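You operate a simulated robot arm through the tools that you are given. There is no shell and no other tool. Be economical: measure what you need, move in short steps, check, and stop when the job is done.

You are at the controls of a simulated two-armed robot. One attempt, no reset.

JOB
Pick up the white spool with one hand, pass it to the other hand and put it on the middle shelf of the grey trolley.

The check looks at the end state, three seconds after you hand in, the way a careful person would. Anything else that was tipped, shoved, dropped, spilled or broken makes it a failure.

ROBOT AND FRAMES
Two 7-joint arms with two-finger parallel grippers on one trunk, on a base that drives. Base frame: it is fixed to the floor where the robot stands at the start and does not move with it; the origin is under the middle of the robot, x ahead of it, y to its left, z up. Units: m, degrees, N and s.
The left shoulder is at the start at [0.07, 0.189, 1.365], the right one opposite. With the tool pointing down near the work surface each hand reaches from about 0.1 to 0.76 m from the robot's upright axis, wherever it stands, measured 20 degrees to its own side. Places, roughly: middle shelf of the grey trolley [-0.5, 2, 0.5]. Payload 3.91 kg a hand.
The TCP of each hand is the grasp point between the finger pads, 0.03 m short of the fingertips. In the tool frame z runs along the fingers and y along their closing line. Largest opening 0.11 m; finger width 0.02, thickness 0.01; the body of the gripper, 0.048 by 0.112 m, starts 0.055 m behind the TCP.
Orientation is that of the tool frame in the base frame, as a unit quaternion [w, x, y, z]. With the fingers straight down and closing along the base's y, the tool's x points along the base's -x, its y along +y and its z along -z.

CONTROLS
- The arms move only by the tool jog_arm. It takes "left_series", "right_series" or both (then of equal length, played together; a hand with none holds still); each is a list of rows, each an object (a shift or turn left out is 0, a gripper value left out holds the last) with "xyz": the shift along the base's x, y, z in m, a list of three; "angular": the turn, a rotation vector about the base's x, y, z in degrees, a list of three. In form: [{"xyz": [tx, ty, tz], "angular": [ax, ay, az]}, ...]. A call has 1 to 20 rows; each row shifts and turns the commanded pose from where the row before left it. "left_claw" and "right_claw" are, for a hand that has rows, the finger opening in m, from 0 to 0.11, set as the call begins (left out, the last holds). A row lasts 0.2 s, in which the tool goes at most 0.05 m and 8.6 degrees; a call with a longer step from one row to the next is refused whole, and so is a gripper value outside its range. A pose out of reach is approached as far as the arm can. The call stops where the force on the tool passes 40 N (or 10 N more than at its start, if that is more) or the arm is blocked; 0.2 s more then pass. Each finger travels about 0.072 m/s and halts on what it meets, pressing with about 37 N; the grip force reading is that of the motor and also rises with nothing between the fingers. The clock runs only during rows and for 0.2 s after the last one: add rows that do not move to give the fingers time. The reply holds the time, the measured pose of the TCP, the force on the tool along the base axes, the opening and the grip force, in the units named above and with some noise, with the torque about the TCP (base axes, N m) and any sound that the robot's microphone picked up.
- Cameras (640 x 400 px; columns grow to the right, rows downward): "scene" is now at [0.1401, -0.0054, 1.5995]; the picture's right is [-0.08, -1.00, 0.00], its down [-0.52, 0.04, -0.86] and it looks along [0.85, -0.07, -0.52] (base axes); focal length 214 px, centre (320, 200). "left" rides on the left gripper at [0.072, -0.017, -0.103] in its tool frame; the picture's right is [0.23, 0.97, 0.00], its down [-0.76, 0.18, -0.62] and it looks along [-0.61, 0.14, 0.78] (tool axes); focal length 222 px, centre (320, 200). "right" rides on the right gripper at [0.072, 0.017, -0.103] in its tool frame; the picture's right is [-0.23, 0.97, 0.00], its down [-0.76, -0.18, -0.62] and it looks along [-0.61, -0.14, 0.78] (tool axes); focal length 222 px, centre (320, 200).
- grab_frame(camera): a new picture of that camera. The clock stands still meanwhile.
- lift_body(by): slides the trunk up (or, below 0, down) by that many m; the arms and the scene camera ride with it, the base frame stays. It gives what a move gives, with no picture.
- steer(legs): drives the robot by 1 to 6 legs, each [ahead, turn to the left] in m and degrees, along the robot's own axes; the way and the turn of a leg run together, so that a leg with both is an arc; at most 1.5 m and 180 degrees a leg. The arms and the cameras ride along, it lands a little off, and it stops where it bumps. It gives what a move gives.
- head_to(pan, tilt): turns the head with the scene camera to pan (to the left, within 86 degrees either way) and tilt (down, from -29 to 69), counted from straight ahead of the robot. It gives what a move gives.
- probe_pixels(camera, pixels): for up to 12 pixels [column, row] of the newest picture of that camera ("zoom" is the newest enlarged one), the place [x, y, z] in the base frame of the surface seen there, good to about 0.002 m. The clock stands still meanwhile.
- close_up(camera, box): a new picture of the part [left, top, right, bottom] of that camera's present view, enlarged. The clock stands still meanwhile.
- hand_in(): hands the job in; it is judged then, once.

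Go step by step. Measure first, check grasps and placings, and put right what went wrong. The budget is 80 turns and 62 pictures, counting those below and the enlarged ones. Unless the task says otherwise, let go and move clear before handing in, and close with one line.

The tools are called by a JSON object that holds its "fn" and its "kwargs". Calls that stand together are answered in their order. jog_arm: Moves the arms, as the interface text tells. Its arguments: {"type":"object","properties":{"left_series":{"type":"array"},"left_claw":{"type":"number"},"right_series":{"type":"array"},"right_claw":{"type":"number"}},"required":[]} The other tools are called the same way: lift_body (by) slides the trunk up or down; steer (legs) drives the base; head_to (pan, tilt) turns the head that bears the scene camera; grab_frame (camera) takes a picture; probe_pixels (camera, pixels) gives the place of the surface under pixels of a picture; close_up (camera, box) takes an enlarged picture of a part of a camera's view; hand_in () hands the job in.

At the start:

```text
t: 0.0
left_eef_pos: [0.0707, 0.2749, 0.5327]
left_orientation: [0.046, 0.108, 0.993, 0.003]
left_contact_force: [0.1, 0.0, -0.2]
left_ft_torque: [-0.05, 0.03, -0.02]
left_width: 0.1099
left_finger_force: 0.0
right_eef_pos: [0.3107, -0.0613, 1.6401]
right_orientation: [0.001, 0.0, 1.0, -0.001]
right_contact_force: [0.5, 0.0, 0.8]
right_ft_torque: [0.0, -0.03, -0.07]
right_width: 0.11
right_finger_force: 0.1
trunk travel left (down, up): [-0.875, 0.065]
robot x, y, heading: [0.0032, 0.0009, -0.0]
head pan, tilt: [-4.5, 31.2]
```

scene: 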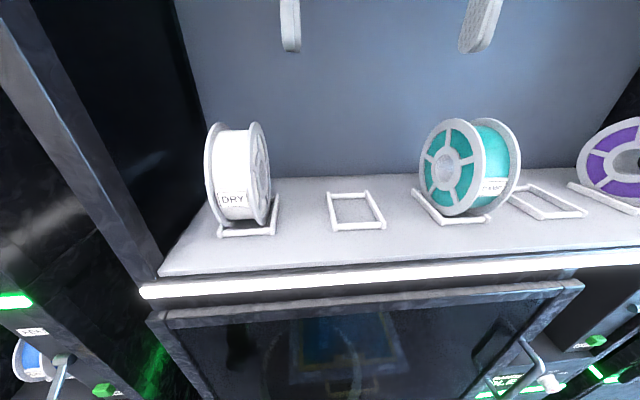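
right: 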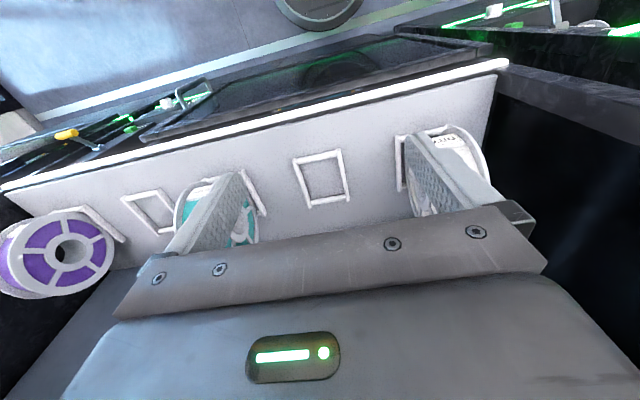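
left: 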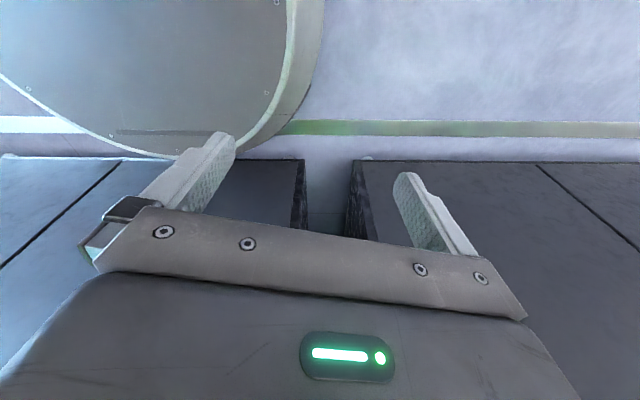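

The scene shows the white spool at about (238,175), standing on a small cradle on a shelf. I'll measure it and the surroundings.

{"fn": "close_up", "kwargs": {"camera": "scene", "box": [140, 90, 400, 310]}}

{"fn": "probe_pixels", "kwargs": {"camera": "scene", "pixels": [[232, 185], [232, 212], [215, 130], [208, 175], [222, 218], [258, 125], [267, 175], [262, 215], [260, 170], [245, 235], [355, 200], [240, 290]]}}

```text
1.82 times, centred on (270, 200) of scene
```

zoom: 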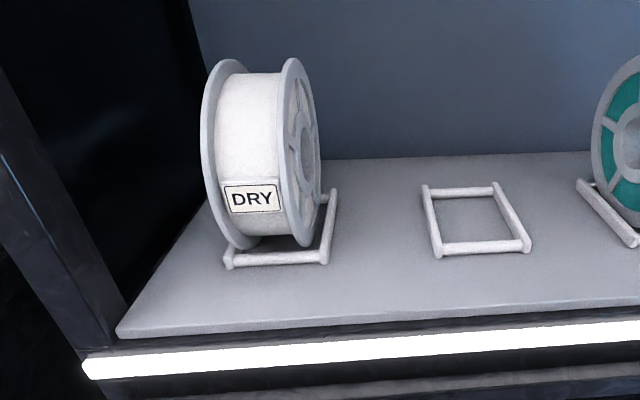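

```text
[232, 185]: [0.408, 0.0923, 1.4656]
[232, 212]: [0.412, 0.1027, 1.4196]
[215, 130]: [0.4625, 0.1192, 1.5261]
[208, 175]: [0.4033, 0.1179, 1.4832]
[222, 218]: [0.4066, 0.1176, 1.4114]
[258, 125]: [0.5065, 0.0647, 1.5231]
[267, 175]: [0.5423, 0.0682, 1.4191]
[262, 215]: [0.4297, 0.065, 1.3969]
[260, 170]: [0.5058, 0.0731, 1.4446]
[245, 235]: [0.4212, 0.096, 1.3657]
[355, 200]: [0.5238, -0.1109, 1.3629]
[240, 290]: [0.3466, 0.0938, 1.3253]
```

The spool spans about y 0.065 to 0.12, stands on shelf z≈1.363 and has its axis along y. Before planning the grasp I'll look toward the trolley, then get a level view of the spool bay.

{"fn": "head_to", "kwargs": {"pan": 86, "tilt": 30}}

{"fn": "grab_frame", "kwargs": {"camera": "scene"}}

{"fn": "head_to", "kwargs": {"pan": 15, "tilt": 5}}

{"fn": "grab_frame", "kwargs": {"camera": "scene"}}

```text
t: 1.6
left_eef_pos: [0.0693, 0.2748, 0.5308]
left_orientation: [0.046, 0.107, 0.993, 0.003]
left_contact_force: [0.3, 0.3, -1.5]
left_ft_torque: [0.0, 0.0, 0.01]
left_width: 0.1101
left_finger_force: 0.1
right_eef_pos: [0.309, -0.0624, 1.6376]
right_orientation: [0.001, 0.0, 1.0, 0.001]
right_contact_force: [1.0, 0.2, 0.6]
right_ft_torque: [0.01, 0.0, 0.0]
right_width: 0.11
right_finger_force: 0.1
trunk travel left (down, up): [-0.875, 0.065]
robot x, y, heading: [0.0012, -0.0003, 0.1]
head pan, tilt: [85.9, 30.0]
```

```text
57 pictures are left
```

scene: 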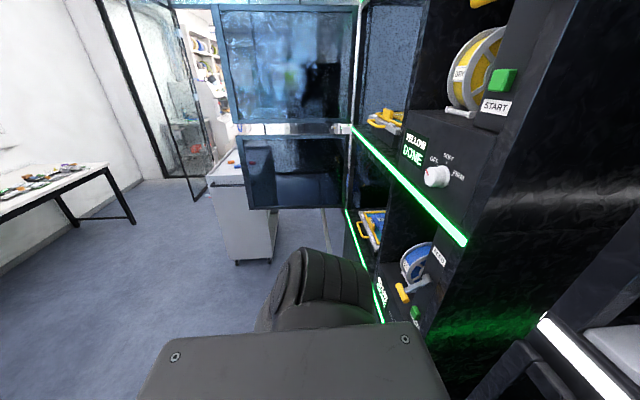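

```text
t: 3.1
left_eef_pos: [0.0697, 0.2738, 0.5316]
left_orientation: [0.046, 0.108, 0.993, 0.003]
left_contact_force: [0.0, -0.5, -0.1]
left_ft_torque: [-0.01, -0.01, -0.01]
left_width: 0.11
left_finger_force: 0.0
right_eef_pos: [0.3091, -0.0626, 1.638]
right_orientation: [0.001, 0.0, 1.0, 0.0]
right_contact_force: [-0.1, 0.0, 0.0]
right_ft_torque: [0.01, -0.01, 0.03]
right_width: 0.11
right_finger_force: 0.0
trunk travel left (down, up): [-0.875, 0.065]
robot x, y, heading: [-0.002, -0.0032, -0.1]
head pan, tilt: [15.0, 5.0]
```

```text
56 pictures are left
```

scene: 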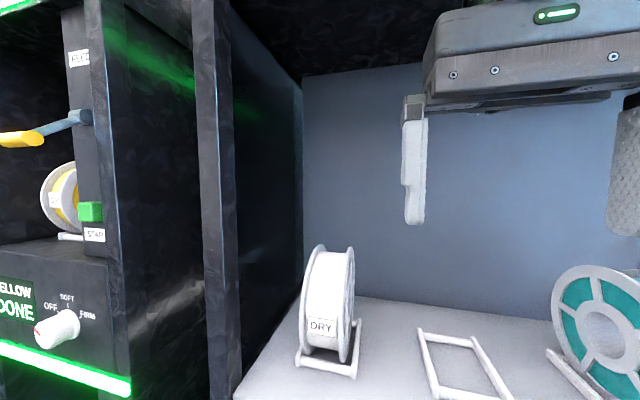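

The trolley is at (240,200) of the earlier view, behind an open glass door. The spool bay has a ceiling and a left wall. I'll measure the bay and the spool.

{"fn": "probe_pixels", "kwargs": {"camera": "scene", "pixels": [[265, 200], [400, 55], [400, 150], [320, 250], [328, 250], [350, 256], [309, 300], [348, 320], [330, 372], [352, 340], [302, 352], [215, 200]]}}

{"fn": "close_up", "kwargs": {"camera": "scene", "box": [270, 230, 400, 390]}}

```text
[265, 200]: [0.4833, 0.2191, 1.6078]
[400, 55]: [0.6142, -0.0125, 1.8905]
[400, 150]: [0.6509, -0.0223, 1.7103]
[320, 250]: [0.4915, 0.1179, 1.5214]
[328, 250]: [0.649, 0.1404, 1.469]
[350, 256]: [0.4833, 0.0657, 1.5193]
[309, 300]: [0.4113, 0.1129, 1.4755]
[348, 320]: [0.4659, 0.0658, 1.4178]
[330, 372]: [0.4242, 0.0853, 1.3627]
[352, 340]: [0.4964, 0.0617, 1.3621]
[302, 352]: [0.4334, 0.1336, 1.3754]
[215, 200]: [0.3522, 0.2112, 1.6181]
```

```text
2.50 times, centred on (335, 310) of scene
```

zoom: 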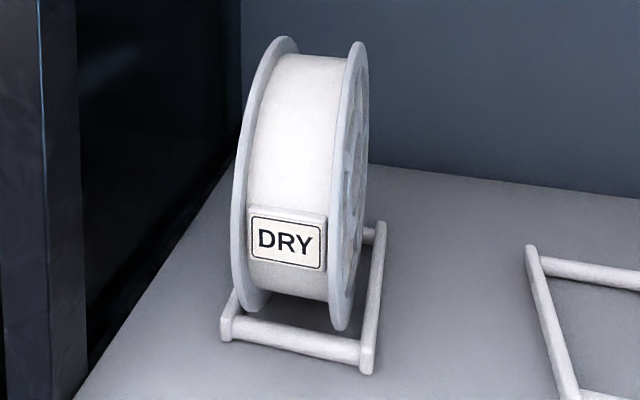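

I'll probe the enlarged view for the flange edges.

{"fn": "probe_pixels", "kwargs": {"camera": "zoom", "pixels": [[287, 42], [357, 48], [363, 120], [340, 322], [236, 220], [247, 300], [310, 70], [270, 180], [346, 190], [363, 190], [228, 310], [372, 300]]}}

```text
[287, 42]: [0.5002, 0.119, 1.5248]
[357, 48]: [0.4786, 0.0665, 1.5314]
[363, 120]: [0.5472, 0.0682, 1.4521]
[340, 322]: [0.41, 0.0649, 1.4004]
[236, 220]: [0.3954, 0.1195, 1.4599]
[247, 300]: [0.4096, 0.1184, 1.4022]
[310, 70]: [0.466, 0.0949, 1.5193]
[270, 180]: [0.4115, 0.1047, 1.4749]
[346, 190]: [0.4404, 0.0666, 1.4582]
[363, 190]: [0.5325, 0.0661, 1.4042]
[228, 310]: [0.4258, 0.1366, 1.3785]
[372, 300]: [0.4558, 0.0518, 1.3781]
```

The spool's flanges run y 0.062–0.122, the axis is at about x 0.47, z 1.455, the radius is about 0.077 and the top is at 1.532. I'll take it from above with the right hand, moving over it first.

{"fn": "jog_arm", "kwargs": {"right_series": [{"xyz": [0, 0.039, 0]}, {"xyz": [0, 0.039, 0]}, {"xyz": [0, 0.039, 0]}, {"xyz": [0, 0.037, 0]}, {"xyz": [0.04, 0, 0]}, {"xyz": [0.04, 0, 0]}, {"xyz": [0.04, 0, 0]}, {"xyz": [0.041, 0, 0]}, {}], "right_claw": 0.11}}

{"fn": "grab_frame", "kwargs": {"camera": "scene"}}

{"fn": "grab_frame", "kwargs": {"camera": "right"}}

```text
t: 5.3
left_eef_pos: [0.0695, 0.2763, 0.5308]
left_orientation: [0.049, 0.108, 0.993, 0.001]
left_contact_force: [-0.4, 0.5, 0.3]
left_ft_torque: [0.01, -0.01, 0.0]
left_width: 0.1103
left_finger_force: 0.1
right_eef_pos: [0.4603, 0.0486, 1.6576]
right_orientation: [0.015, 0.016, 0.999, 0.039]
right_contact_force: [-0.3, 0.5, 0.5]
right_ft_torque: [-0.08, -0.03, -0.01]
right_width: 0.11
right_finger_force: 0.1
right hand out of reach, approached as far as the arm can: row 7, 8
trunk travel left (down, up): [-0.875, 0.065]
robot x, y, heading: [0.0003, -0.0014, 0.1]
head pan, tilt: [15.0, 5.0]
stopped in row 9 (right hand): the arm was blocked; the commanded pose is now the measured one
```

```text
54 pictures are left
```

scene: 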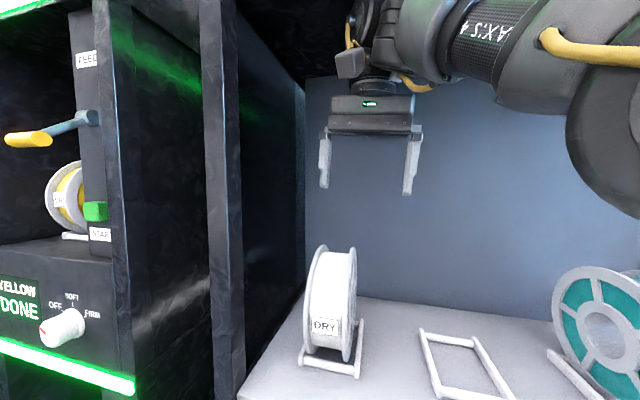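

```text
53 pictures are left
```

right: 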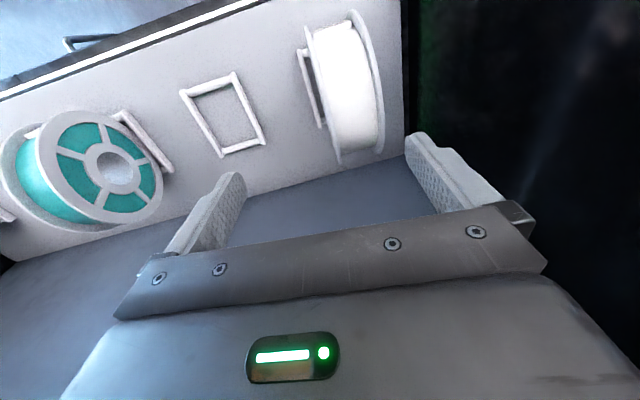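

The arm hit its reach limit because the wrist is too high inside the bay. I'll back up, lower, straighten, and come in horizontally with the fingers straddling the spool.

{"fn": "jog_arm", "kwargs": {"right_series": [{"xyz": [-0.04, 0, 0]}, {"xyz": [-0.04, 0, 0]}, {"xyz": [-0.04, 0, 0], "angular": [-4.5, 1.7, 1.8]}, {"xyz": [0, 0.0145, -0.0425]}, {"xyz": [0, 0.0145, -0.0425]}, {"xyz": [0, 0.0145, -0.0425]}, {}]}}

{"fn": "grab_frame", "kwargs": {"camera": "right"}}

```text
t: 6.9
left_eef_pos: [0.0711, 0.2737, 0.5322]
left_orientation: [0.046, 0.108, 0.993, 0.003]
left_contact_force: [0.0, -0.9, 0.0]
left_ft_torque: [-0.01, -0.01, 0.02]
left_width: 0.1099
left_finger_force: 0.0
right_eef_pos: [0.3498, 0.0875, 1.5244]
right_orientation: [-0.004, 0.0, 1.0, -0.003]
right_contact_force: [0.5, 0.1, -0.2]
right_ft_torque: [0.02, 0.01, -0.03]
right_width: 0.1098
right_finger_force: 0.0
trunk travel left (down, up): [-0.875, 0.065]
robot x, y, heading: [0.003, 0.002, -0.1]
head pan, tilt: [15.0, 5.0]
```

```text
52 pictures are left
```

right: 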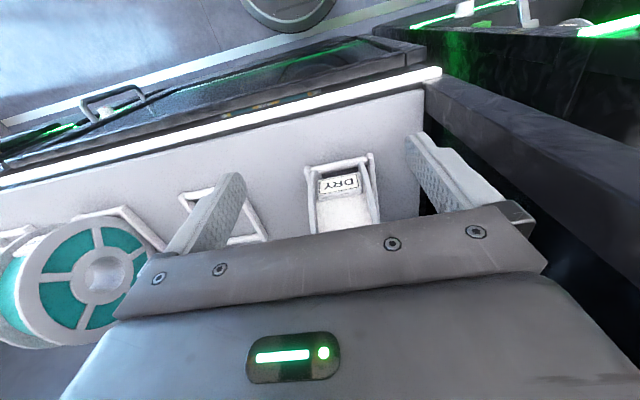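

The fingers straddle the spool (white drum at (340,200) between them). I'll move forward 0.12 m, check the force, then lower.

{"fn": "jog_arm", "kwargs": {"right_series": [{"xyz": [0.03, 0.001, 0]}, {"xyz": [0.03, 0.001, 0]}, {"xyz": [0.03, 0.001, 0]}, {"xyz": [0.03, 0.001, 0]}, {}]}}

{"fn": "grab_frame", "kwargs": {"camera": "scene"}}

```text
t: 8.1
left_eef_pos: [0.0714, 0.2746, 0.5315]
left_orientation: [0.046, 0.107, 0.993, 0.003]
left_contact_force: [-0.3, -0.5, 0.0]
left_ft_torque: [0.02, 0.03, 0.03]
left_width: 0.11
left_finger_force: 0.0
right_eef_pos: [0.4684, 0.0928, 1.5271]
right_orientation: [-0.003, 0.003, 1.0, 0.0]
right_contact_force: [-0.6, 0.2, 0.3]
right_ft_torque: [0.0, 0.0, -0.02]
right_width: 0.1098
right_finger_force: 0.0
trunk travel left (down, up): [-0.875, 0.065]
robot x, y, heading: [0.0004, 0.0067, -0.1]
head pan, tilt: [15.0, 5.0]
```

```text
51 pictures are left
```

scene: 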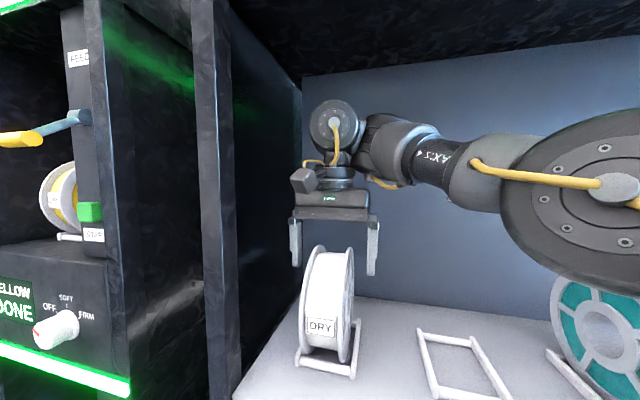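

The right hand is over the spool. The elbow at (560,200) looks close to the teal spool, so I'll measure the clearance before lowering.

{"fn": "probe_pixels", "kwargs": {"camera": "scene", "pixels": [[530, 262], [570, 281], [615, 284], [590, 260], [570, 300], [600, 285], [293, 262], [371, 270], [325, 252], [440, 200]]}}

```text
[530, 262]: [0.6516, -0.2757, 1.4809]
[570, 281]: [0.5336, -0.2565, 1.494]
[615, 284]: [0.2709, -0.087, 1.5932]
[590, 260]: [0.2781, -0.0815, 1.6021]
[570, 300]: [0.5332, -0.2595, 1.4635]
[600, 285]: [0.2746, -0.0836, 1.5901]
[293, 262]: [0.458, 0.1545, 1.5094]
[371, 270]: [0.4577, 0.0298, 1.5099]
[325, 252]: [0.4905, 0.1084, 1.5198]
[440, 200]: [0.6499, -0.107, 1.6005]
```

The elbow is at x≈0.27, z≈1.59, well clear of the teal spool. I'll lower 0.024 m and close.

{"fn": "jog_arm", "kwargs": {"right_series": [{"xyz": [0, 0, -0.012]}, {"xyz": [0, 0, -0.012]}, {}]}}

{"fn": "jog_arm", "kwargs": {"right_series": [{}, {}, {}, {}, {}, {}, {}], "right_claw": 0.03}}

{"fn": "grab_frame", "kwargs": {"camera": "scene"}}

```text
t: 8.9
left_eef_pos: [0.0699, 0.2745, 0.5316]
left_orientation: [0.047, 0.108, 0.993, 0.003]
left_contact_force: [0.5, 0.4, -0.2]
left_ft_torque: [-0.01, -0.01, 0.01]
left_width: 0.1099
left_finger_force: 0.1
right_eef_pos: [0.4687, 0.0916, 1.5026]
right_orientation: [-0.002, 0.003, 1.0, 0.0]
right_contact_force: [-1.0, -1.1, -0.1]
right_ft_torque: [0.04, -0.01, -0.01]
right_width: 0.1099
right_finger_force: 0.1
trunk travel left (down, up): [-0.875, 0.065]
robot x, y, heading: [0.0006, 0.0002, -0.3]
head pan, tilt: [15.0, 5.0]
```

```text
t: 10.5
left_eef_pos: [0.0714, 0.2747, 0.5315]
left_orientation: [0.047, 0.107, 0.993, 0.002]
left_contact_force: [0.2, -0.5, 1.3]
left_ft_torque: [0.01, -0.02, 0.01]
left_width: 0.1098
left_finger_force: 0.0
right_eef_pos: [0.4695, 0.0913, 1.5005]
right_orientation: [-0.004, 0.002, 1.0, -0.001]
right_contact_force: [-0.2, 0.1, 0.2]
right_ft_torque: [-0.01, 0.07, 0.03]
right_width: 0.0579
right_finger_force: 37.6
trunk travel left (down, up): [-0.875, 0.065]
robot x, y, heading: [-0.0002, -0.0018, -0.2]
head pan, tilt: [15.0, 5.0]
```

```text
50 pictures are left
```

scene: 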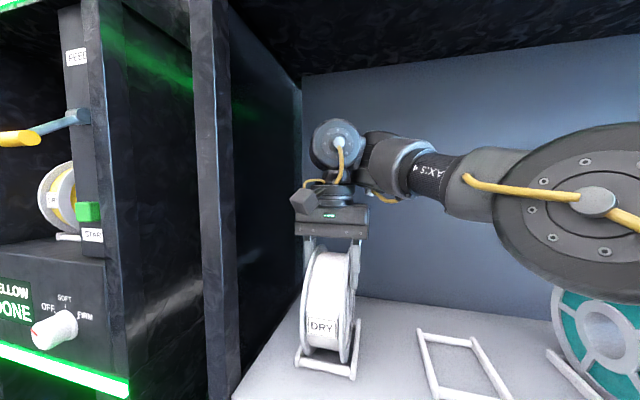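

The spool is gripped (width 0.058, 37.6 N). I'll lift it straight up, clear of the cradle.

{"fn": "jog_arm", "kwargs": {"right_series": [{"xyz": [0, 0, 0.01]}, {"xyz": [0, 0, 0.015]}, {"xyz": [0, 0, 0.015]}, {"xyz": [-0.02, 0, 0]}, {"xyz": [-0.03, 0, 0]}, {"xyz": [-0.03, 0, 0]}, {}]}}

{"fn": "grab_frame", "kwargs": {"camera": "scene"}}

```text
t: 12.1
left_eef_pos: [0.0703, 0.2741, 0.532]
left_orientation: [0.045, 0.107, 0.993, 0.002]
left_contact_force: [-0.7, 0.8, -0.2]
left_ft_torque: [-0.02, -0.01, 0.02]
left_width: 0.1099
left_finger_force: 0.0
right_eef_pos: [0.3865, 0.0942, 1.542]
right_orientation: [-0.003, 0.0, 1.0, -0.002]
right_contact_force: [0.2, 0.5, -5.7]
right_ft_torque: [-0.01, 0.05, -0.02]
right_width: 0.0579
right_finger_force: 36.6
trunk travel left (down, up): [-0.875, 0.065]
robot x, y, heading: [-0.0025, -0.001, -0.1]
head pan, tilt: [15.0, 5.0]
```

```text
49 pictures are left
```

scene: 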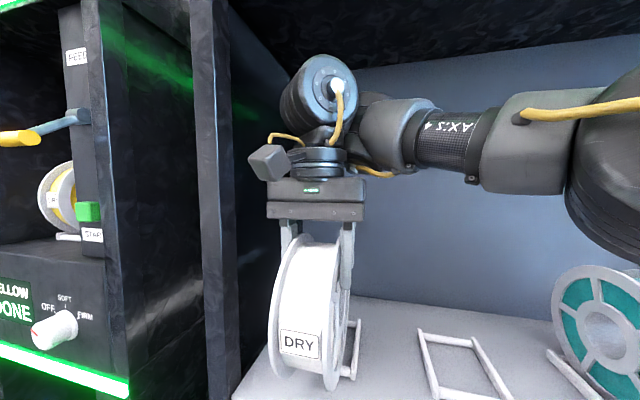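

The spool is lifted (about 0.6 kg) and clear of the cradle. Before backing out I'll check the surroundings left-rear and right-rear.

{"fn": "head_to", "kwargs": {"pan": -86, "tilt": 40}}

{"fn": "grab_frame", "kwargs": {"camera": "scene"}}

{"fn": "head_to", "kwargs": {"pan": 86, "tilt": 20}}

{"fn": "grab_frame", "kwargs": {"camera": "scene"}}

{"fn": "probe_pixels", "kwargs": {"camera": "scene", "pixels": [[230, 205], [225, 165], [255, 165], [265, 150], [240, 230], [275, 225], [290, 200], [250, 190], [225, 70], [350, 70], [100, 200], [100, 260]]}}

```text
t: 13.8
left_eef_pos: [0.0718, 0.2735, 0.5312]
left_orientation: [0.046, 0.107, 0.993, 0.003]
left_contact_force: [0.7, -0.4, 0.3]
left_ft_torque: [-0.03, -0.03, 0.03]
left_width: 0.1101
left_finger_force: 0.1
right_eef_pos: [0.3883, 0.0935, 1.5428]
right_orientation: [-0.003, 0.0, 1.0, -0.003]
right_contact_force: [-0.1, 0.2, -6.5]
right_ft_torque: [-0.01, 0.09, 0.0]
right_width: 0.0577
right_finger_force: 37.1
trunk travel left (down, up): [-0.875, 0.065]
robot x, y, heading: [0.0028, 0.0019, -0.1]
head pan, tilt: [-85.9, 40.0]
```

```text
48 pictures are left
```

scene: 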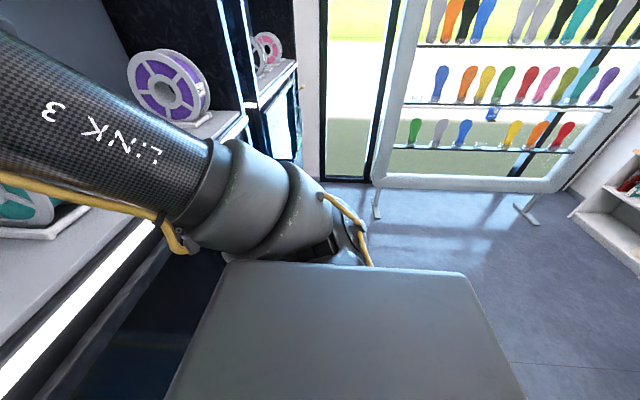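

```text
t: 16.4
left_eef_pos: [0.0705, 0.2751, 0.5313]
left_orientation: [0.046, 0.107, 0.993, 0.002]
left_contact_force: [-0.7, -0.4, -0.4]
left_ft_torque: [0.0, 0.02, 0.0]
left_width: 0.1098
left_finger_force: 0.0
right_eef_pos: [0.3886, 0.0929, 1.5421]
right_orientation: [-0.003, 0.0, 1.0, -0.002]
right_contact_force: [0.6, -0.5, -6.2]
right_ft_torque: [-0.01, 0.09, 0.0]
right_width: 0.0579
right_finger_force: 36.8
trunk travel left (down, up): [-0.875, 0.065]
robot x, y, heading: [0.0004, 0.0033, -0.1]
head pan, tilt: [85.9, 20.0]
```

```text
47 pictures are left
```

scene: 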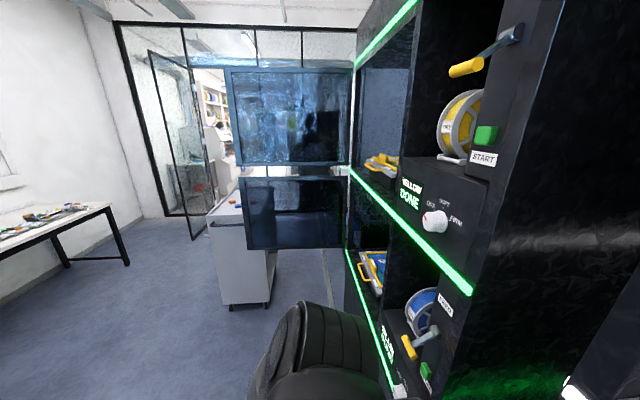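

```text
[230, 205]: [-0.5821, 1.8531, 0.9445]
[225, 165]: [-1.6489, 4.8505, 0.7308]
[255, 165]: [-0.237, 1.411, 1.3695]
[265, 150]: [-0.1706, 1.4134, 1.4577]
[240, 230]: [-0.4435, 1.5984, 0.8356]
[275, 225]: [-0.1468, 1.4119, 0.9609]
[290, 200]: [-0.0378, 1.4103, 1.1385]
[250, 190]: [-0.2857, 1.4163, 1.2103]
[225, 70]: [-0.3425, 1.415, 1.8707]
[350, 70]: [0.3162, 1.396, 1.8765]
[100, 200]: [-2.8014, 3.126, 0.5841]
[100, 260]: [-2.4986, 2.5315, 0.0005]
```

The glass doors stand open at y≈1.41 (x −0.33 to 0.31), and the trolley is behind them with its top at z≈0.94. It looks approachable from −x. I'll tilt the head down fully to see behind the robot before reversing.

{"fn": "head_to", "kwargs": {"pan": 86, "tilt": 69}}

{"fn": "grab_frame", "kwargs": {"camera": "scene"}}

```text
t: 17.6
left_eef_pos: [0.0715, 0.2744, 0.5309]
left_orientation: [0.046, 0.107, 0.993, 0.003]
left_contact_force: [-0.1, -0.6, 0.5]
left_ft_torque: [0.03, 0.01, 0.0]
left_width: 0.1099
left_finger_force: 0.0
right_eef_pos: [0.3864, 0.0943, 1.5433]
right_orientation: [-0.003, 0.0, 1.0, -0.003]
right_contact_force: [-0.2, 0.0, -5.5]
right_ft_torque: [0.03, 0.1, -0.02]
right_width: 0.0581
right_finger_force: 37.3
trunk travel left (down, up): [-0.875, 0.065]
robot x, y, heading: [0.0011, -0.001, -0.1]
head pan, tilt: [85.9, 68.8]
```

```text
46 pictures are left
```

scene: 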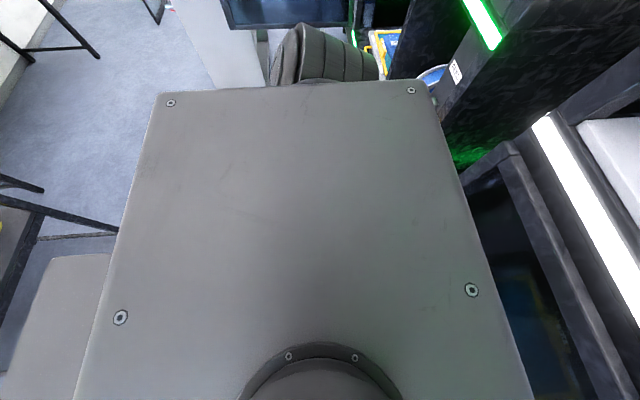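

There is a black bar at (60,215) behind-left and a grey panel at (60,310). I'll measure them.

{"fn": "probe_pixels", "kwargs": {"camera": "scene", "pixels": [[60, 217], [20, 183], [20, 215], [5, 235], [60, 300], [30, 360], [100, 228], [60, 243], [80, 252], [100, 130], [5, 330], [5, 290]]}}

```text
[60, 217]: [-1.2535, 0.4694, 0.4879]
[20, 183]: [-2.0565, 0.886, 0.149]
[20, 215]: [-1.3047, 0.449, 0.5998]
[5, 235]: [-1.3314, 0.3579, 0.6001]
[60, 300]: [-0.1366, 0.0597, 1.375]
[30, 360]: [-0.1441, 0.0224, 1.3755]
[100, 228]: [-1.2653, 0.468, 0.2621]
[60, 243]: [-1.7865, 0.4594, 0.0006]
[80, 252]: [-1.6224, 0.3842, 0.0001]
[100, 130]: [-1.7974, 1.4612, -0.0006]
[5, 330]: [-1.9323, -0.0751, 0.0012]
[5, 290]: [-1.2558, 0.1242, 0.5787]
```

A stool or table sits behind at x≤−1.25, y≤0.47, so reversing 0.4 m is safe. I'll back out straight and then turn left 60°.

{"fn": "steer", "kwargs": {"legs": [[-0.42, 0], [0, 60]]}}

{"fn": "head_to", "kwargs": {"pan": 60, "tilt": 30}}

{"fn": "grab_frame", "kwargs": {"camera": "scene"}}

```text
t: 22.9
left_eef_pos: [-0.6278, 0.1958, 0.531]
left_orientation: [0.038, -0.415, 0.909, 0.026]
left_contact_force: [0.4, -0.3, -0.4]
left_ft_torque: [0.0, 0.0, 0.01]
left_width: 0.1101
left_finger_force: 0.0
right_eef_pos: [-0.3173, 0.3859, 1.543]
right_orientation: [-0.001, -0.511, 0.859, -0.004]
right_contact_force: [0.5, 0.7, -7.4]
right_ft_torque: [-0.07, 0.01, 0.0]
right_width: 0.0579
right_finger_force: 36.6
trunk travel left (down, up): [-0.875, 0.065]
robot x, y, heading: [-0.4193, 0.0023, 61.4]
head pan, tilt: [85.9, 68.8]
```

```text
t: 24.0
left_eef_pos: [-0.6268, 0.1957, 0.5314]
left_orientation: [0.038, -0.414, 0.909, 0.025]
left_contact_force: [-0.3, 0.5, 0.0]
left_ft_torque: [0.03, -0.01, 0.05]
left_width: 0.1099
left_finger_force: 0.1
right_eef_pos: [-0.3166, 0.3865, 1.5426]
right_orientation: [-0.001, -0.511, 0.86, -0.004]
right_contact_force: [-1.0, 0.1, -5.7]
right_ft_torque: [-0.06, 0.03, 0.02]
right_width: 0.0579
right_finger_force: 36.3
trunk travel left (down, up): [-0.875, 0.065]
robot x, y, heading: [-0.421, 0.0044, 61.4]
head pan, tilt: [60.0, 30.0]
```

```text
45 pictures are left
```

scene: 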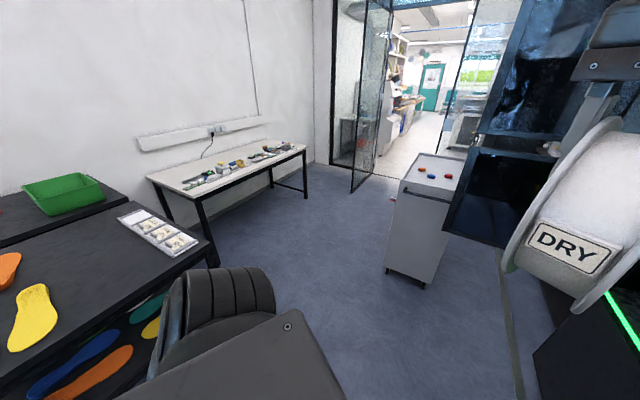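

The trolley's near end is at (420,220), and a work table is at lower left. I'll turn to about 105°, drive 0.9 m in the open corridor, then look at the trolley.

{"fn": "steer", "kwargs": {"legs": [[0, 46], [0.9, 0], [0, 33], [0.6, 0]]}}

{"fn": "head_to", "kwargs": {"pan": -75, "tilt": 40}}

{"fn": "grab_frame", "kwargs": {"camera": "scene"}}

```text
t: 35.2
left_eef_pos: [-1.3367, 1.0857, 0.5313]
left_orientation: [-0.013, 0.891, -0.452, -0.044]
left_contact_force: [-0.4, -0.6, -0.3]
left_ft_torque: [-0.03, -0.04, -0.05]
left_width: 0.1101
left_finger_force: 0.1
right_eef_pos: [-1.4553, 1.4288, 1.5431]
right_orientation: [-0.002, 0.936, -0.352, 0.003]
right_contact_force: [-0.2, -0.7, -6.3]
right_ft_torque: [-0.02, -0.06, 0.03]
right_width: 0.0579
right_finger_force: 37.5
trunk travel left (down, up): [-0.875, 0.065]
robot x, y, heading: [-1.1044, 1.2457, 138.9]
head pan, tilt: [60.0, 30.0]
```

```text
t: 37.4
left_eef_pos: [-1.3374, 1.085, 0.5315]
left_orientation: [-0.014, 0.891, -0.452, -0.044]
left_contact_force: [-0.4, -0.8, -0.4]
left_ft_torque: [-0.01, -0.01, -0.03]
left_width: 0.1102
left_finger_force: 0.0
right_eef_pos: [-1.4557, 1.4318, 1.5414]
right_orientation: [-0.001, 0.936, -0.353, 0.004]
right_contact_force: [0.4, -0.2, -6.0]
right_ft_torque: [-0.05, -0.04, 0.01]
right_width: 0.0583
right_finger_force: 37.0
trunk travel left (down, up): [-0.875, 0.065]
robot x, y, heading: [-1.1024, 1.2428, 138.6]
head pan, tilt: [-75.0, 40.0]
```

```text
44 pictures are left
```

scene: 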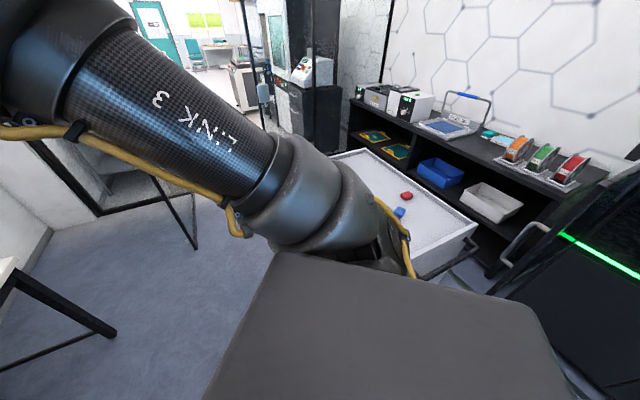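

The trolley's tray top is at (400,200), mostly blocked by the arm. I'll drive to about (−1.4, 2.0) and face the trolley (heading 0).

{"fn": "steer", "kwargs": {"legs": [[0, -27], [0.81, 0], [0, -112]]}}

{"fn": "head_to", "kwargs": {"pan": 10, "tilt": 50}}

{"fn": "grab_frame", "kwargs": {"camera": "scene"}}

```text
t: 48.0
left_eef_pos: [-1.3146, 2.2653, 0.5318]
left_orientation: [0.046, 0.145, 0.988, 0.001]
left_contact_force: [0.6, 0.3, 0.7]
left_ft_torque: [0.0, -0.02, 0.0]
left_width: 0.11
left_finger_force: 0.0
right_eef_pos: [-1.0128, 2.0624, 1.5418]
right_orientation: [-0.003, 0.037, 0.999, -0.003]
right_contact_force: [0.5, 0.0, -5.8]
right_ft_torque: [0.03, 0.06, 0.0]
right_width: 0.0579
right_finger_force: 36.8
trunk travel left (down, up): [-0.875, 0.065]
robot x, y, heading: [-1.4044, 1.9996, -4.1]
head pan, tilt: [-75.0, 40.0]
```

```text
t: 49.6
left_eef_pos: [-1.3149, 2.2644, 0.5326]
left_orientation: [0.046, 0.145, 0.988, 0.0]
left_contact_force: [0.5, 0.2, -0.5]
left_ft_torque: [-0.01, -0.02, 0.01]
left_width: 0.1099
left_finger_force: 0.1
right_eef_pos: [-1.014, 2.0608, 1.5421]
right_orientation: [-0.003, 0.036, 0.999, -0.002]
right_contact_force: [-0.2, 0.8, -6.2]
right_ft_torque: [0.03, 0.05, -0.02]
right_width: 0.0576
right_finger_force: 37.2
trunk travel left (down, up): [-0.875, 0.065]
robot x, y, heading: [-1.4056, 2.0019, -4.3]
head pan, tilt: [10.0, 50.0]
```

```text
43 pictures are left
```

scene: 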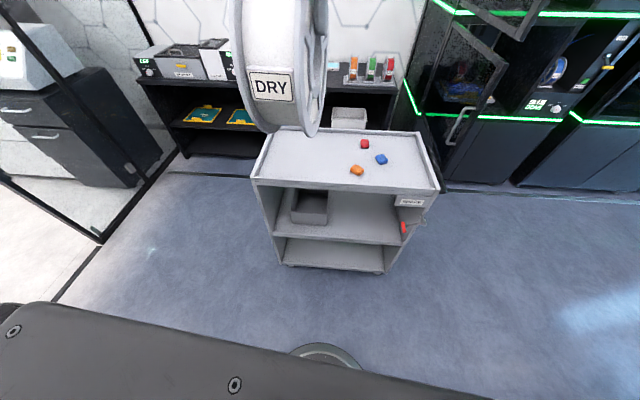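

The trolley's open side faces the robot. The middle shelf has a grey bin at (308,207) and something red at (403,228). I'll enlarge and measure.

{"fn": "close_up", "kwargs": {"camera": "scene", "box": [240, 120, 450, 280]}}

{"fn": "probe_pixels", "kwargs": {"camera": "scene", "pixels": [[275, 234], [330, 240], [385, 242], [345, 215], [370, 200], [308, 222], [327, 222], [285, 262], [290, 184], [400, 195], [404, 230], [330, 262]]}}

```text
2.50 times, centred on (345, 200) of scene
```

zoom: 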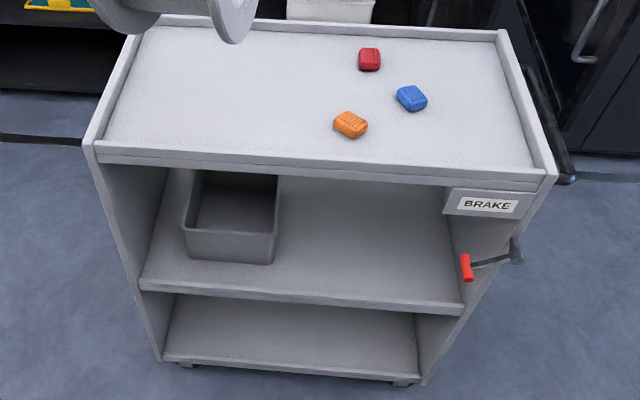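

```text
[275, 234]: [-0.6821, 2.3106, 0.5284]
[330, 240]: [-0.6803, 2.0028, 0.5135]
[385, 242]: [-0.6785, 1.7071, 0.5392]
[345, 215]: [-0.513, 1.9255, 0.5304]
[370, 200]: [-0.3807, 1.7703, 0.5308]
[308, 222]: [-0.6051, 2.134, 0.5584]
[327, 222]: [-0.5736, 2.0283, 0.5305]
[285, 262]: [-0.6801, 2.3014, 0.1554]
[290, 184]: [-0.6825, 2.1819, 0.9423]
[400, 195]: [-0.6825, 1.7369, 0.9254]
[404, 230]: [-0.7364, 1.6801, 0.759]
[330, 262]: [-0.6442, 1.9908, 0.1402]
```

The trolley opening is clear: middle shelf top at z 0.530, front edge x −0.68, bin at y≈2.08–2.24 and free space at y 1.70–2.05. I'll straighten the heading, bring the right hand out for the handover, and start raising the left hand.

{"fn": "steer", "kwargs": {"legs": [[0, 4.2]]}}

{"fn": "jog_arm", "kwargs": {"right_series": [{"xyz": [0.018, -0.005, -0.033]}, {"xyz": [0.018, -0.005, -0.033]}, {"xyz": [0.018, -0.005, -0.033]}, {"xyz": [0.018, -0.005, -0.033]}, {"xyz": [0.018, -0.005, -0.033]}, {"xyz": [0.018, -0.005, -0.033]}, {"xyz": [0.018, -0.005, -0.033]}, {"xyz": [0.018, -0.005, -0.033]}, {"xyz": [0.0, 0, -0.02]}, {}], "left_series": [{"xyz": [0.02, 0.01, 0.02]}, {"xyz": [0.02, 0.01, 0.04]}, {"xyz": [0.02, 0.01, 0.04]}, {"xyz": [0.02, 0.01, 0.04]}, {"xyz": [0.02, 0.01, 0.04]}, {"xyz": [0.02, 0.01, 0.04]}, {"xyz": [0.02, 0.01, 0.04]}, {"xyz": [0.02, 0.01, 0.04]}, {"xyz": [0.02, 0, 0.04]}, {}], "left_claw": 0.11}}

{"fn": "grab_frame", "kwargs": {"camera": "scene"}}

```text
t: 50.5
left_eef_pos: [-1.3342, 2.2707, 0.5324]
left_orientation: [0.046, 0.109, 0.993, 0.004]
left_contact_force: [-0.5, 0.0, -0.2]
left_ft_torque: [0.02, -0.01, 0.03]
left_width: 0.1098
left_finger_force: 0.0
right_eef_pos: [-1.0177, 2.0882, 1.5432]
right_orientation: [-0.002, 0.0, 1.0, -0.002]
right_contact_force: [0.2, -1.3, -5.7]
right_ft_torque: [0.03, 0.07, 0.02]
right_width: 0.0581
right_finger_force: 37.3
trunk travel left (down, up): [-0.875, 0.065]
robot x, y, heading: [-1.4055, 1.9982, 0.1]
head pan, tilt: [10.0, 50.0]
```

```text
t: 52.7
left_eef_pos: [-1.1551, 2.3509, 0.8716]
left_orientation: [0.046, 0.107, 0.993, 0.004]
left_contact_force: [0.0, -0.4, 0.0]
left_ft_torque: [-0.03, -0.02, -0.03]
left_width: 0.1099
left_finger_force: 0.1
right_eef_pos: [-0.8291, 2.0734, 1.3194]
right_orientation: [-0.006, -0.001, 1.0, 0.0]
right_contact_force: [-1.3, -0.3, -6.2]
right_ft_torque: [-0.02, 0.0, 0.01]
right_width: 0.058
right_finger_force: 37.0
right hand out of reach, approached as far as the arm can: row 1, 2, 3, 4, 5, 6, 8, 9
trunk travel left (down, up): [-0.875, 0.065]
robot x, y, heading: [-1.4057, 1.9964, -0.1]
head pan, tilt: [10.0, 50.0]
```

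```text
41 pictures are left
```

scene: 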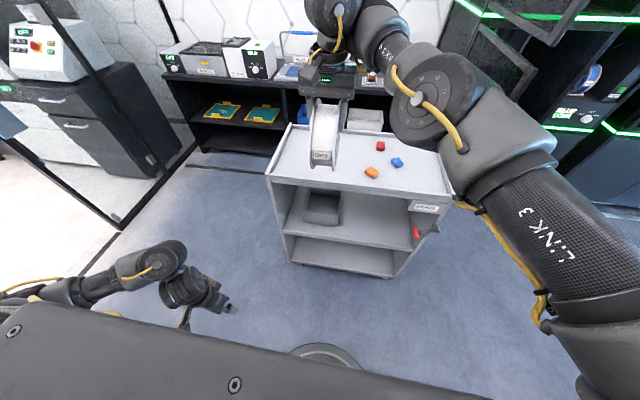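

Right hand holds the spool at (−0.829, 2.073, 1.319), level. I'll pitch the left hand so its fingers point forward while raising it beside the spool.

{"fn": "jog_arm", "kwargs": {"left_series": [{"xyz": [0.011, 0, 0.032], "angular": [0, 0, 6.15]}, {"xyz": [0.011, 0, 0.032], "angular": [0, 0, 6.15]}, {"xyz": [0.011, 0, 0.032], "angular": [0, -8.47, 0]}, {"xyz": [0.011, 0, 0.032], "angular": [0, -8.47, 0]}, {"xyz": [0.011, 0, 0.032], "angular": [0, -8.47, 0]}, {"xyz": [0.011, 0, 0.032], "angular": [0, -8.47, 0]}, {"xyz": [0.011, 0, 0.032], "angular": [0, -8.47, 0]}, {"xyz": [0.011, 0, 0.032], "angular": [0, -8.47, 0]}, {"xyz": [0.011, 0, 0.032], "angular": [0, -8.47, 0]}, {"xyz": [0.011, 0, 0.032], "angular": [0, -8.47, 0]}, {"xyz": [0.011, 0, 0.032], "angular": [0, -8.47, 0]}, {"xyz": [0.011, 0, 0.032], "angular": [0, -8.47, 0]}, {}]}}

{"fn": "grab_frame", "kwargs": {"camera": "scene"}}

{"fn": "grab_frame", "kwargs": {"camera": "left"}}

```text
t: 55.5
left_eef_pos: [-0.9861, 2.3817, 1.1404]
left_orientation: [0.601, 0.047, 0.797, -0.033]
left_contact_force: [-0.6, 0.3, -0.1]
left_ft_torque: [0.01, -0.02, -0.04]
left_width: 0.1099
left_finger_force: 0.0
left hand out of reach, approached as far as the arm can: row 3, 4, 5, 6, 7, 8, 9, 10, 11, 12
right_eef_pos: [-0.8334, 2.0782, 1.3209]
right_orientation: [-0.004, -0.001, 1.0, -0.001]
right_contact_force: [-0.2, 1.0, -5.9]
right_ft_torque: [0.01, 0.05, 0.0]
right_width: 0.0577
right_finger_force: 37.3
trunk travel left (down, up): [-0.875, 0.065]
robot x, y, heading: [-1.4013, 1.9986, -0.1]
head pan, tilt: [10.0, 50.0]
```

```text
40 pictures are left
```

scene: 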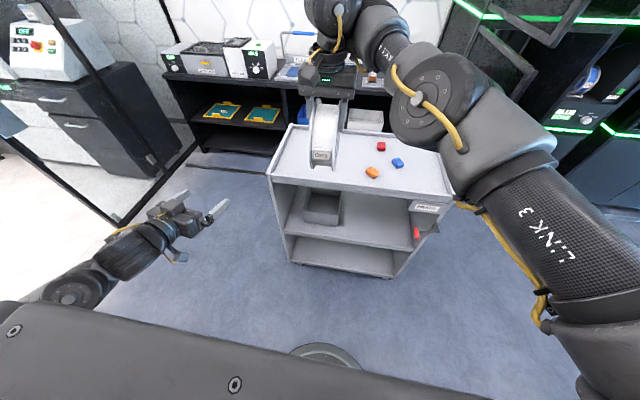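

```text
39 pictures are left
```

left: 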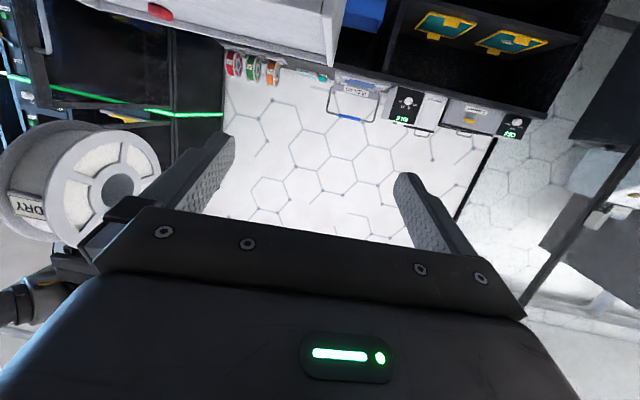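

The left hand is limited by elbow folding at this height (commanded pitch 90°, reached 74°). I'll back off 0.2 m from the trolley and do the handover lower, near z≈1.0, where both arms have room.

{"fn": "steer", "kwargs": {"legs": [[-0.2, 0]]}}

{"fn": "jog_arm", "kwargs": {"right_series": [{"xyz": [0.003, 0, -0.035]}, {"xyz": [0.003, 0, -0.035]}, {"xyz": [0.003, 0, -0.035]}, {"xyz": [0.003, 0, -0.035]}, {"xyz": [0.003, 0, -0.035]}, {"xyz": [0.003, 0, -0.035]}, {"xyz": [0.003, 0, -0.035]}, {}, {}], "left_series": [{"xyz": [0, 0, -0.038]}, {"xyz": [0, 0, -0.038]}, {"xyz": [0, 0, -0.038]}, {"xyz": [0, 0, -0.038]}, {"xyz": [0, 0, -0.038]}, {"xyz": [0, 0, -0.038]}, {"xyz": [0, 0, -0.038]}, {"xyz": [0, 0, -0.038]}, {}]}}

{"fn": "grab_frame", "kwargs": {"camera": "scene"}}

```text
t: 57.1
left_eef_pos: [-1.1808, 2.3809, 1.1382]
left_orientation: [0.599, 0.045, 0.799, -0.031]
left_contact_force: [0.0, -0.2, 0.2]
left_ft_torque: [-0.03, 0.02, 0.03]
left_width: 0.1098
left_finger_force: 0.0
right_eef_pos: [-1.0252, 2.0777, 1.3157]
right_orientation: [-0.009, -0.003, 1.0, 0.0]
right_contact_force: [-0.7, -0.3, -6.2]
right_ft_torque: [-0.01, 0.09, 0.01]
right_width: 0.058
right_finger_force: 36.8
trunk travel left (down, up): [-0.875, 0.065]
robot x, y, heading: [-1.6066, 1.9955, 0.2]
head pan, tilt: [10.0, 50.0]
```

```text
t: 59.1
left_eef_pos: [-1.1871, 2.3793, 0.8332]
left_orientation: [0.6, 0.046, 0.798, -0.032]
left_contact_force: [0.5, 0.5, -0.1]
left_ft_torque: [-0.03, 0.02, 0.03]
left_width: 0.1098
left_finger_force: 0.1
right_eef_pos: [-1.025, 2.077, 1.2963]
right_orientation: [-0.019, -0.003, 1.0, 0.011]
right_contact_force: [-0.6, 0.7, -6.9]
right_ft_torque: [-0.01, 0.06, -0.01]
right_width: 0.0576
right_finger_force: 36.7
right hand out of reach, approached as far as the arm can: row 1, 2, 3, 4, 5, 6, 7
trunk travel left (down, up): [-0.875, 0.065]
robot x, y, heading: [-1.6063, 1.9949, 0.2]
head pan, tilt: [10.0, 50.0]
```

```text
38 pictures are left
```

scene: 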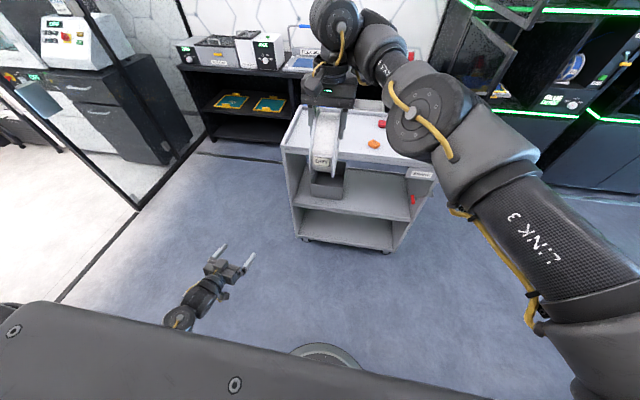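

Right reaches only z≈1.30 here, apparently a joint limit with the elbow high, while left moved freely. I'll measure the right arm's layout to choose a better posture.

{"fn": "probe_pixels", "kwargs": {"camera": "scene", "pixels": [[430, 105], [500, 155], [560, 240], [385, 60], [337, 25], [330, 90], [325, 165], [600, 330], [460, 130], [325, 125]]}}

{"fn": "jog_arm", "kwargs": {"right_series": [{"angular": [0, -6, 0]}, {"angular": [0, -6, 0]}, {"angular": [0, -6, 0], "xyz": [0, 0, -0.01]}, {"xyz": [0, 0, -0.02]}, {"xyz": [0, 0, -0.02]}, {"xyz": [0, 0, -0.02]}, {}], "left_series": [{"angular": [0, -5, 0]}, {"angular": [0, -5, 0]}, {"angular": [0, -6, 0]}, {}, {}, {}, {}]}}

```text
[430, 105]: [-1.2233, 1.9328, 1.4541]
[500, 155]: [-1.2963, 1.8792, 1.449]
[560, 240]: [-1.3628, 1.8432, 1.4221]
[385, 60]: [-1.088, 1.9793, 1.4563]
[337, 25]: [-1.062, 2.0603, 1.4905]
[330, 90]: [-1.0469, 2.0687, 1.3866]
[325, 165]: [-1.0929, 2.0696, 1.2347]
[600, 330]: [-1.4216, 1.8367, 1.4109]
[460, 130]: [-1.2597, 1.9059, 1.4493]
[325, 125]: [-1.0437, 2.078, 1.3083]
```

```text
t: 60.7
left_eef_pos: [-1.1845, 2.38, 0.834]
left_orientation: [0.705, 0.048, 0.707, -0.026]
left_contact_force: [-0.4, 0.0, 0.5]
left_ft_torque: [-0.01, 0.0, -0.02]
left_width: 0.1099
left_finger_force: 0.1
right_eef_pos: [-1.0096, 2.0741, 1.3137]
right_orientation: [0.012, -0.005, 0.999, 0.03]
right_contact_force: [0.3, 0.1, -5.4]
right_ft_torque: [-0.02, 0.07, 0.01]
right_width: 0.0581
right_finger_force: 37.3
right hand out of reach, approached as far as the arm can: row 1, 2, 3, 4, 5, 6
trunk travel left (down, up): [-0.875, 0.065]
robot x, y, heading: [-1.6057, 1.999, 0.3]
head pan, tilt: [10.0, 50.0]
```

Left pitches to horizontal fine. I'll move the right hand toward its own side, where its reach is better, and then lower it.

{"fn": "jog_arm", "kwargs": {"right_series": [{"xyz": [-0.015, -0.04, 0]}, {"xyz": [-0.015, -0.04, 0]}, {"xyz": [-0.015, -0.04, 0]}, {"xyz": [-0.015, -0.04, 0]}, {"xyz": [-0.015, -0.04, 0]}, {"xyz": [0, 0, -0.035]}, {"xyz": [0, 0, -0.035]}, {"xyz": [0, 0, -0.035]}, {"xyz": [0, 0, -0.035]}, {"xyz": [0, 0, -0.035]}, {"xyz": [0, 0, -0.035]}, {}]}}

{"fn": "grab_frame", "kwargs": {"camera": "scene"}}

```text
t: 63.3
left_eef_pos: [-1.1844, 2.38, 0.8352]
left_orientation: [0.705, 0.049, 0.707, -0.024]
left_contact_force: [0.2, 0.7, 0.3]
left_ft_torque: [-0.04, 0.01, -0.01]
left_width: 0.1099
left_finger_force: 0.1
right_eef_pos: [-0.9671, 2.0021, 1.2735]
right_orientation: [-0.004, -0.005, 0.998, 0.056]
right_contact_force: [0.4, 0.4, -5.6]
right_ft_torque: [-0.03, 0.05, -0.03]
right_width: 0.058
right_finger_force: 37.4
right hand out of reach, approached as far as the arm can: row 1, 2, 3, 4, 5, 6, 7, 8, 9, 10, 11
trunk travel left (down, up): [-0.875, 0.065]
robot x, y, heading: [-1.6065, 1.9944, 0.1]
head pan, tilt: [10.0, 50.0]
```

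```text
37 pictures are left
```

scene: 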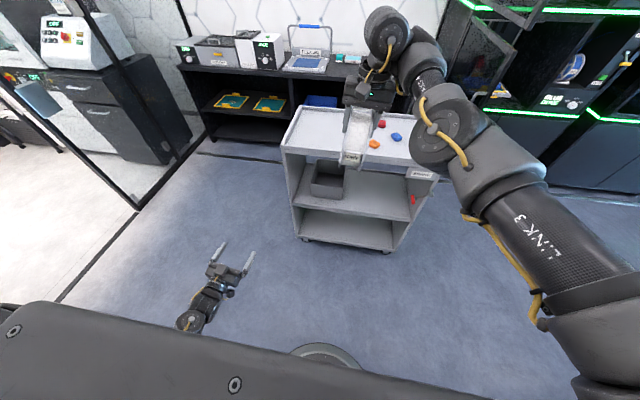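

Right is now at (−0.967, 2.002, 1.274), spool center about (−0.967, 2.007, 1.227), rolled about 6°. That leaves room for the left hand, so I'll bring left in from slightly below with a matching roll, stopping short of the spool.

{"fn": "jog_arm", "kwargs": {"left_series": [{"xyz": [0.008, -0.0415, 0], "angular": [4.5, 0, 5.9]}, {"xyz": [0.008, -0.0415, 0], "angular": [0, -6.62, -0.74]}, {"xyz": [0.008, -0.0415, 0], "angular": [0, -6.62, -0.74]}, {"xyz": [0.008, -0.0415, 0], "angular": [0, -6.62, -0.74]}, {"xyz": [0.008, -0.0415, 0]}, {"xyz": [0.008, -0.0415, 0]}, {"xyz": [0.008, -0.0415, 0]}, {"xyz": [0.008, -0.0415, 0]}, {"xyz": [0.008, -0.0415, 0]}, {"xyz": [0, 0, 0.035]}, {"xyz": [0, 0, 0.035]}, {"xyz": [0, 0, 0.035]}, {"xyz": [0, 0, 0.035]}, {"xyz": [0, 0, 0.035]}, {"xyz": [0, 0, 0.035]}, {}]}}

{"fn": "grab_frame", "kwargs": {"camera": "scene"}}

{"fn": "grab_frame", "kwargs": {"camera": "left"}}

```text
t: 65.3
left_eef_pos: [-1.1162, 2.1212, 0.7915]
left_orientation: [0.8, 0.11, 0.581, 0.096]
left_contact_force: [-0.1, 0.4, 0.8]
left_ft_torque: [0.02, -0.01, 0.0]
left_width: 0.1098
left_finger_force: 0.1
right_eef_pos: [-0.9658, 2.0025, 1.2727]
right_orientation: [-0.006, -0.006, 0.998, 0.057]
right_contact_force: [0.4, -0.5, -6.7]
right_ft_torque: [-0.02, 0.05, -0.02]
right_width: 0.058
right_finger_force: 37.3
trunk travel left (down, up): [-0.875, 0.065]
robot x, y, heading: [-1.6022, 1.9982, 0.4]
head pan, tilt: [10.0, 50.0]
stopped in row 10 (left hand): the arm was blocked; the commanded pose is now the measured one
```

```text
36 pictures are left
```

scene: 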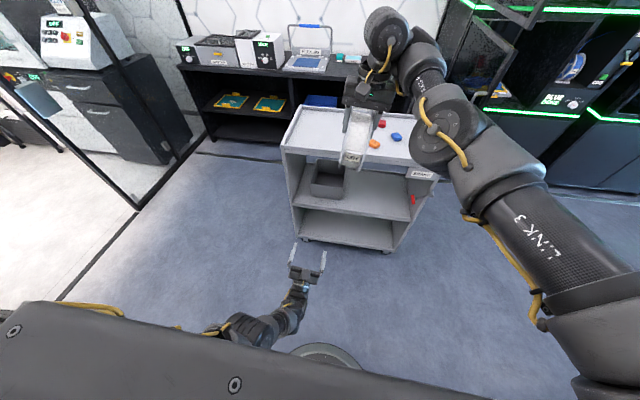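

```text
35 pictures are left
```

left: 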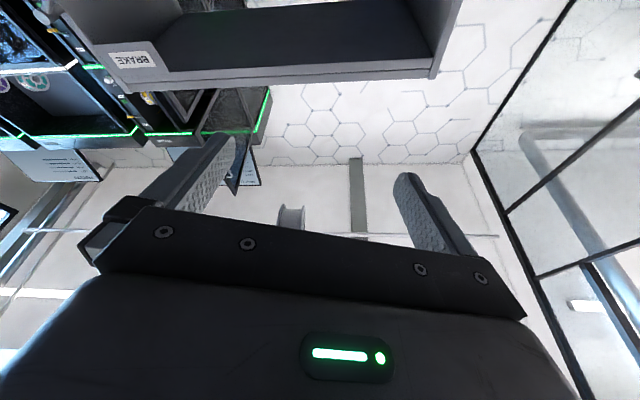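

The left arm was blocked at y≈2.12, z≈0.79, likely its elbow against the trunk. I'll move it outward, raise it higher, then come in.

{"fn": "jog_arm", "kwargs": {"left_series": [{"xyz": [0.005, 0.04, 0.01], "angular": [-5, -1, -1]}, {"xyz": [0.005, 0.04, 0.02], "angular": [-5, -1, -1]}, {"xyz": [0.005, 0.03, 0.03]}, {"xyz": [0, 0, 0.038]}, {"xyz": [0, 0, 0.038]}, {"xyz": [0, 0, 0.038]}, {"xyz": [0, 0, 0.038]}, {"xyz": [0, 0, 0.038]}, {"xyz": [0, 0, 0.038]}, {"xyz": [0, 0, 0.038]}, {"xyz": [0, 0, 0.038]}, {"xyz": [0, 0, 0.02]}, {}]}}

{"fn": "grab_frame", "kwargs": {"camera": "scene"}}

```text
t: 68.1
left_eef_pos: [-1.099, 2.2277, 1.1748]
left_orientation: [0.819, 0.047, 0.571, 0.033]
left_contact_force: [-0.2, -0.2, 0.0]
left_ft_torque: [-0.04, -0.02, -0.01]
left_width: 0.1098
left_finger_force: 0.1
right_eef_pos: [-0.9678, 2.0021, 1.2749]
right_orientation: [-0.005, -0.006, 0.998, 0.056]
right_contact_force: [0.4, 0.0, -5.3]
right_ft_torque: [-0.06, 0.07, -0.02]
right_width: 0.0581
right_finger_force: 37.3
trunk travel left (down, up): [-0.875, 0.065]
robot x, y, heading: [-1.6037, 1.9967, 0.5]
head pan, tilt: [10.0, 50.0]
```

```text
34 pictures are left
```

scene: 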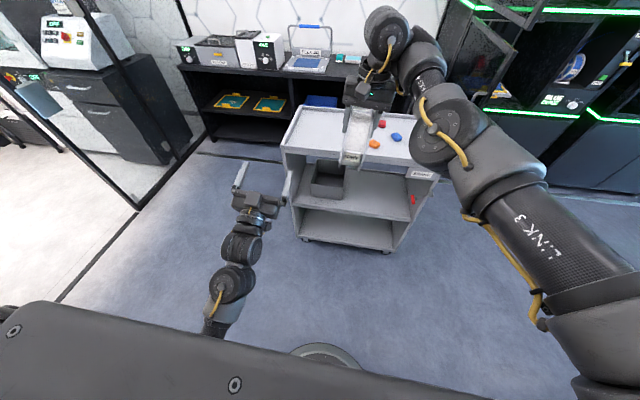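

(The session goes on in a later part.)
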